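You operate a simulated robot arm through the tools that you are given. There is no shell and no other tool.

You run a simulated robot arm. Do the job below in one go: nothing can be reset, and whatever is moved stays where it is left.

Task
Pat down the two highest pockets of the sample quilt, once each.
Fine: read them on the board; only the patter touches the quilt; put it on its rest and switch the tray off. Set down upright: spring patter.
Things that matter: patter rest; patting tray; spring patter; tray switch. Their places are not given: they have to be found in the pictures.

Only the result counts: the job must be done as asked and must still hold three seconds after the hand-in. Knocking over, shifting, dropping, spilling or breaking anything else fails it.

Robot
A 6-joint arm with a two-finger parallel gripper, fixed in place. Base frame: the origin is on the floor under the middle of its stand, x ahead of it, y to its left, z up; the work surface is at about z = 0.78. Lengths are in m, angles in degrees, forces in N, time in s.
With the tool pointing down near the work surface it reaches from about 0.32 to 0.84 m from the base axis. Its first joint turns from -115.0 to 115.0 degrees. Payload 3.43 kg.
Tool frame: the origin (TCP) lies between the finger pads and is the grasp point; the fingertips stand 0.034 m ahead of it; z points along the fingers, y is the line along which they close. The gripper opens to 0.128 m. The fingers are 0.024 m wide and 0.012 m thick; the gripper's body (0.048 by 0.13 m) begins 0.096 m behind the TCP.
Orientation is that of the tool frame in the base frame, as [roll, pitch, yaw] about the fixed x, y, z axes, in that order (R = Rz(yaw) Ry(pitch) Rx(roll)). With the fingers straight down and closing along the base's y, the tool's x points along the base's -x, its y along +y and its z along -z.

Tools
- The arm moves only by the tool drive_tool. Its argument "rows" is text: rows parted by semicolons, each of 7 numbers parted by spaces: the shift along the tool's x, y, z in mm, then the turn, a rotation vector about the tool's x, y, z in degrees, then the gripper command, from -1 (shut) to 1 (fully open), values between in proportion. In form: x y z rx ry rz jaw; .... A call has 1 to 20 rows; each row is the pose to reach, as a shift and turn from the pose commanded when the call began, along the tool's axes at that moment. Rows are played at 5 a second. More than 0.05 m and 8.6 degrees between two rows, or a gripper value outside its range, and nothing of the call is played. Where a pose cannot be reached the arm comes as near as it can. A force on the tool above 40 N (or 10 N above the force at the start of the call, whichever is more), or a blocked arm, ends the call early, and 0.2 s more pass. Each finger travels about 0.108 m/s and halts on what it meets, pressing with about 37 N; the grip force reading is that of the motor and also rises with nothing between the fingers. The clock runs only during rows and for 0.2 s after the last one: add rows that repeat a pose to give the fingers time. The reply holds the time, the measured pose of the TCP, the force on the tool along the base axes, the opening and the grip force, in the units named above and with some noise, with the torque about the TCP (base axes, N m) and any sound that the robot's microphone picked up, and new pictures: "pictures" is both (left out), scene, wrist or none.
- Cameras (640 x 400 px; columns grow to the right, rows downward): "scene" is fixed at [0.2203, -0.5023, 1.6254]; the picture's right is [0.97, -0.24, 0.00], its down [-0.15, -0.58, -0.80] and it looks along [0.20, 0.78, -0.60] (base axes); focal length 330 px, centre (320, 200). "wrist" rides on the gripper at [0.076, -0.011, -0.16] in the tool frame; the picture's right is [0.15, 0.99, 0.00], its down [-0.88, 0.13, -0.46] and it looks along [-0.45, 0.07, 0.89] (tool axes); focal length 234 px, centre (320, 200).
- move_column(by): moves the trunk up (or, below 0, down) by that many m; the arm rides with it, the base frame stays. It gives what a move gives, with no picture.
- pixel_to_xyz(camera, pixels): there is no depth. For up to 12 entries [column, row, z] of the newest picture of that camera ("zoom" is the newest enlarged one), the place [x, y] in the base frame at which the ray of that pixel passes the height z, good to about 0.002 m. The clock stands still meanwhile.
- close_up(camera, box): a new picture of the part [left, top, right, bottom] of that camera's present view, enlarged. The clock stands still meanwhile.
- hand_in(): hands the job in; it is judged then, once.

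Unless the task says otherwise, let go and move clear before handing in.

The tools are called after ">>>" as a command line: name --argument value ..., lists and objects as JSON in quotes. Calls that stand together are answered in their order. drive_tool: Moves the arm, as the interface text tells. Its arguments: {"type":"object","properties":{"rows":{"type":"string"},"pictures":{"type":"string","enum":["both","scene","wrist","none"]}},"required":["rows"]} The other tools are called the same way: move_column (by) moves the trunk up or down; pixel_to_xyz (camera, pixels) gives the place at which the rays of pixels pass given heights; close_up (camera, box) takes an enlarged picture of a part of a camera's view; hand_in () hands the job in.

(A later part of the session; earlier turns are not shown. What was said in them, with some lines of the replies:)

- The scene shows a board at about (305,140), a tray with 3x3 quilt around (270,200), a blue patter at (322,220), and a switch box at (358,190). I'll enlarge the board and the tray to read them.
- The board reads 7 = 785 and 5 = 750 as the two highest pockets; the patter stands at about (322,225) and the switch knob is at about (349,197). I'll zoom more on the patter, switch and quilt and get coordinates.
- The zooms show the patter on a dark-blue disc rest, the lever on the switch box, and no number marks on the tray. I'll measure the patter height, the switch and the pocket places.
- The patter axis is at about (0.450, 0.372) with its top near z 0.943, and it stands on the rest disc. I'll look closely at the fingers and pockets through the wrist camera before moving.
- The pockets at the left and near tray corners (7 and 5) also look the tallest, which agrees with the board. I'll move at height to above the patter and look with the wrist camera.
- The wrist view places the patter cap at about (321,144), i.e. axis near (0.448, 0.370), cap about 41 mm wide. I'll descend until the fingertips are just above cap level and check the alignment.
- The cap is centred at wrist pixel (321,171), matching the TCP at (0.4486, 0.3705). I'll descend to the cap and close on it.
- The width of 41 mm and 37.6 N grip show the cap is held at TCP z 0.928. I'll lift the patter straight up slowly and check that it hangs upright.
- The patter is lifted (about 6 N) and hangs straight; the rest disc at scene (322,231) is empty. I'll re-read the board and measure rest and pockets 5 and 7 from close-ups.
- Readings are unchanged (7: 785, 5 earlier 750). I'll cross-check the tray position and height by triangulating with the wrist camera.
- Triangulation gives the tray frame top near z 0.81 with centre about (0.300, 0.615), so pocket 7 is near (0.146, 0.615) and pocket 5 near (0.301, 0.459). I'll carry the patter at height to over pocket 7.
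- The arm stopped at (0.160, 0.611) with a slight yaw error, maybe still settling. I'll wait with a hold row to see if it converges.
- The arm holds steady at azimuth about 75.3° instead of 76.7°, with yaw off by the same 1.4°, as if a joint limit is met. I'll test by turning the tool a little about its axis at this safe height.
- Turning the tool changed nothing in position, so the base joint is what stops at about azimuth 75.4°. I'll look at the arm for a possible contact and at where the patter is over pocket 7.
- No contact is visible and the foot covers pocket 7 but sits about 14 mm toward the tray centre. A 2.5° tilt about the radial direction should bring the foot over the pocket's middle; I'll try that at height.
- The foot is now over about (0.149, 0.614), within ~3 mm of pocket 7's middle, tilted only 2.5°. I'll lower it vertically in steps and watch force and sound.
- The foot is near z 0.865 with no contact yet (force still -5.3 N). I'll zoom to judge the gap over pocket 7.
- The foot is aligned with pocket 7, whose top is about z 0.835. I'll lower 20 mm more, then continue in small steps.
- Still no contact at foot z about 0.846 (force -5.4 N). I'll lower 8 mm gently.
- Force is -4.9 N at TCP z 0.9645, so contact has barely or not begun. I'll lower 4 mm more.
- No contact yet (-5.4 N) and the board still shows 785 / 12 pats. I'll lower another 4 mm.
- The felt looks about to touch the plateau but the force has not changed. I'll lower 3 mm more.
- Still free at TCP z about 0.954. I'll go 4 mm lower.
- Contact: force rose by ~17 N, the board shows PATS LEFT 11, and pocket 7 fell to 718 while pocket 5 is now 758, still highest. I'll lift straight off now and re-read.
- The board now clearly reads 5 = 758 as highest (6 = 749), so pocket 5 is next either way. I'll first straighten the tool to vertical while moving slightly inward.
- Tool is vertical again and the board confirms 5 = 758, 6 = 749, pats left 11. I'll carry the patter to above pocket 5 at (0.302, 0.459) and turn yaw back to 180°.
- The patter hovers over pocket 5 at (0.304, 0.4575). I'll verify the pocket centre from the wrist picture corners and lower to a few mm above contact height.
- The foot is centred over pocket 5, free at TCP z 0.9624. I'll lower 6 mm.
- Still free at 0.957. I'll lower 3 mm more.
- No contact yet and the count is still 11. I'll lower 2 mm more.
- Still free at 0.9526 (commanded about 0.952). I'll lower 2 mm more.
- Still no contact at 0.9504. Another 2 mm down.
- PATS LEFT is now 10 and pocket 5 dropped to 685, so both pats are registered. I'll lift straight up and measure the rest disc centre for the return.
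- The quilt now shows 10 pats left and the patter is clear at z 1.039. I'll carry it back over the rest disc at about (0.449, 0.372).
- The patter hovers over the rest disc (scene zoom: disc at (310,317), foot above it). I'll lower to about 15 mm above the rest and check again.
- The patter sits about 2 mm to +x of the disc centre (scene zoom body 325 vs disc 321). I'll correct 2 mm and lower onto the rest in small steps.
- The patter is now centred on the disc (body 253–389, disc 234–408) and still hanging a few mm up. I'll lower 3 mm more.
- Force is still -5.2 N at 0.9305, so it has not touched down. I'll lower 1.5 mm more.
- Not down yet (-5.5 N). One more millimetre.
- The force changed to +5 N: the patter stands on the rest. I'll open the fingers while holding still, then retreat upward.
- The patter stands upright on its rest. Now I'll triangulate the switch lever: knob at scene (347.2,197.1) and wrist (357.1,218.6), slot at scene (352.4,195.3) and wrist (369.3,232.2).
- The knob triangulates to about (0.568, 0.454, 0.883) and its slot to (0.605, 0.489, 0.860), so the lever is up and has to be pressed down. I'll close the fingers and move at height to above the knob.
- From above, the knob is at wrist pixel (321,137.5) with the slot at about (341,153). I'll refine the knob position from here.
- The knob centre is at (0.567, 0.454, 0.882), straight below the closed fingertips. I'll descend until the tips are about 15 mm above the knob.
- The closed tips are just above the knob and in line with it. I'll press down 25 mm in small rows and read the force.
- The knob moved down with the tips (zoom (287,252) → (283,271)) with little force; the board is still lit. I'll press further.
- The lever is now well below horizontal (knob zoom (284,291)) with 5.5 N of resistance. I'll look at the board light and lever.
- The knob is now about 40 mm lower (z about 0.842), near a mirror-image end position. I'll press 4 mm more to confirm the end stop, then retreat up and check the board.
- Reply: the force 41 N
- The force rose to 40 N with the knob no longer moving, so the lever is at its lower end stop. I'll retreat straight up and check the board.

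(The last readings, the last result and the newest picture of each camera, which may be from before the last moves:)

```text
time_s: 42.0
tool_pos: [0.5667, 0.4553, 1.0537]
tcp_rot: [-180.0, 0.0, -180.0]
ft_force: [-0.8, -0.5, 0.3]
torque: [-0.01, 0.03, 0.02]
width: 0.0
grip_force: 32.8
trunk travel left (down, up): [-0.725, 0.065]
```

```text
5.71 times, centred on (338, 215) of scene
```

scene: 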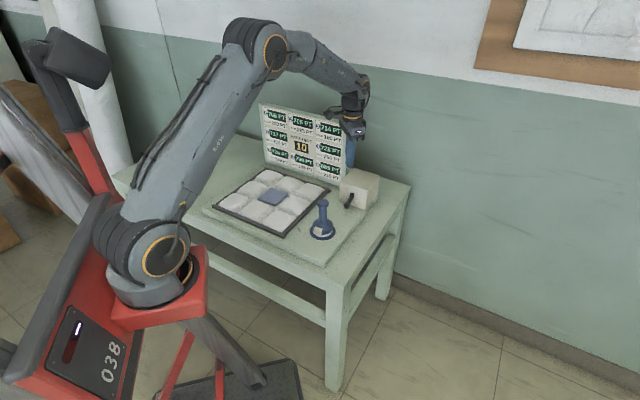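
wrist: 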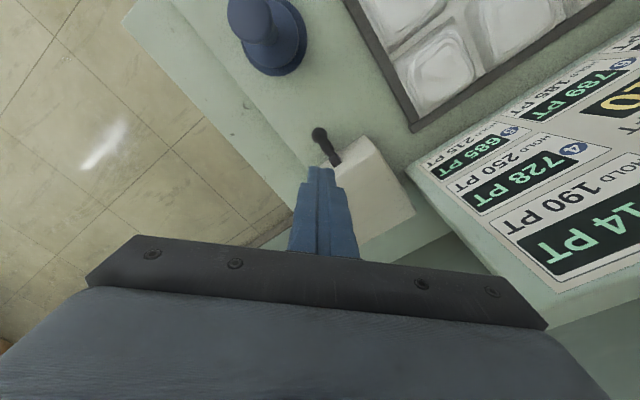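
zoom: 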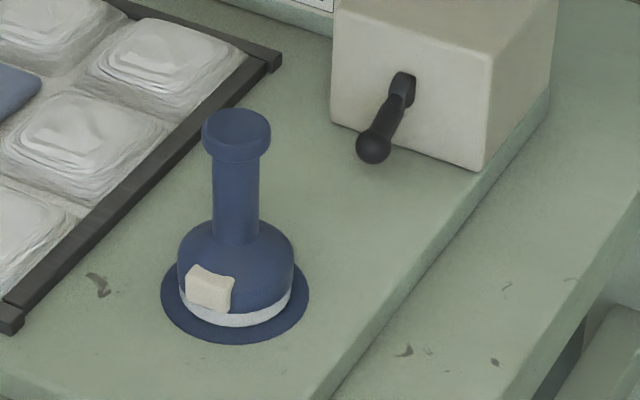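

The board's light bar is now dark, the lever is down, and the patter stands upright on its rest disc with 10 pats left shown. I'll back the arm a bit farther away and confirm everything stays put.

>>> drive_tool --rows "20 10 -30 0 0 0 -1; 40 20 -60 0 0 0 -1; 60 30 -80 0 0 0 -1; 60 30 -80 0 0 0 -1; 60 30 -80 0 0 0 -1; 60 30 -80 0 0 0 -1"

>>> close_up --camera "scene" --box '[200, 95, 400, 250]'

```text
time_s: 43.4
tool_pos: [0.5101, 0.484, 1.1321]
tcp_rot: [180.0, 0.1, 180.0]
ft_force: [0.1, -0.1, -0.8]
torque: [-0.01, 0.01, 0.01]
width: 0.0001
grip_force: 32.8
trunk travel left (down, up): [-0.725, 0.065]
```

scene: 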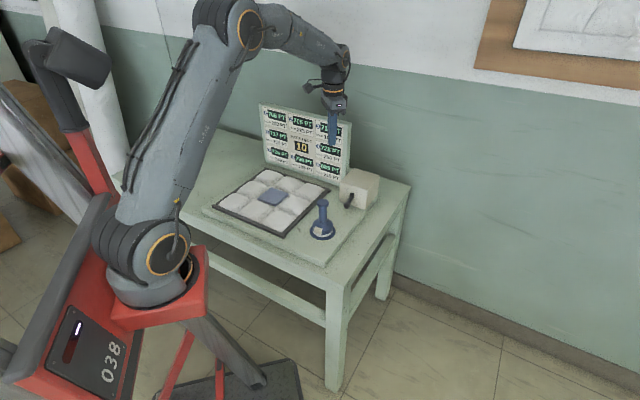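
wrist: 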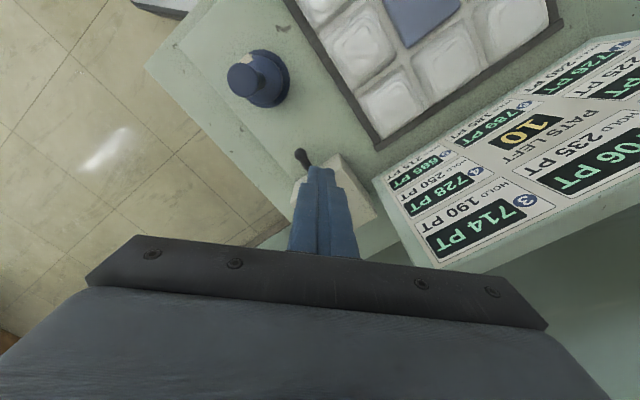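

```text
2.58 times, centred on (300, 172) of scene
```

zoom: 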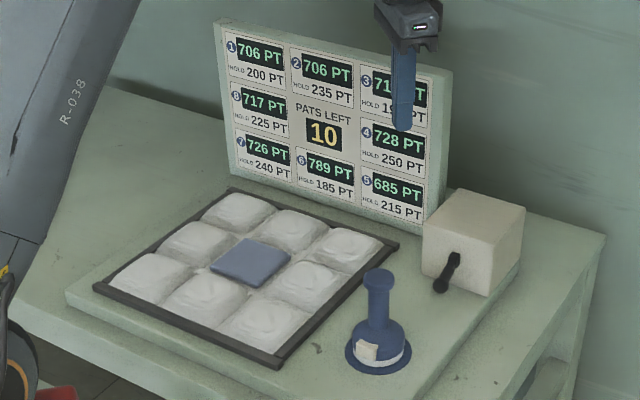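

The pictures show the patter upright on its rest at (378,350 in zoom), the lever down with the light bar off, and pockets 7 and 5 each patted once (10 left). The arm is clear, so I hand in.

>>> hand_in

```text
The job is handed in.
```

I patted the two highest pockets on the board, 7 (785 PT) and 5 (750 PT), once each. I then put the patter back and switched the tray off, and the job is handed in.

- **Pats:** the count went from 12 to 10, one per pat. Pocket 7 dropped to 718 when patted and read 726 at the end; pocket 5 dropped to 685. After the first pat, pocket 5 was still the highest, at 758.
- **Pocket 6:** it rose from 714 to 789 as the others were pressed, so it is now the highest reading. I left it alone, since the task named two pockets, once each.
- **Pocket 7 pat:** the arm stopped about 14 mm short of being straight above this pocket. I tilted the patter 2.5° to bring it over the middle, so that pat was very slightly off vertical.
- **Patter and tray:** the patter stands upright and centred on its rest. The switch lever is fully down and the board's light bar is dark, though the board still shows its numbers.

As far as the pictures show, only the patter touched the quilt and nothing else was moved. The arm is clear of everything.
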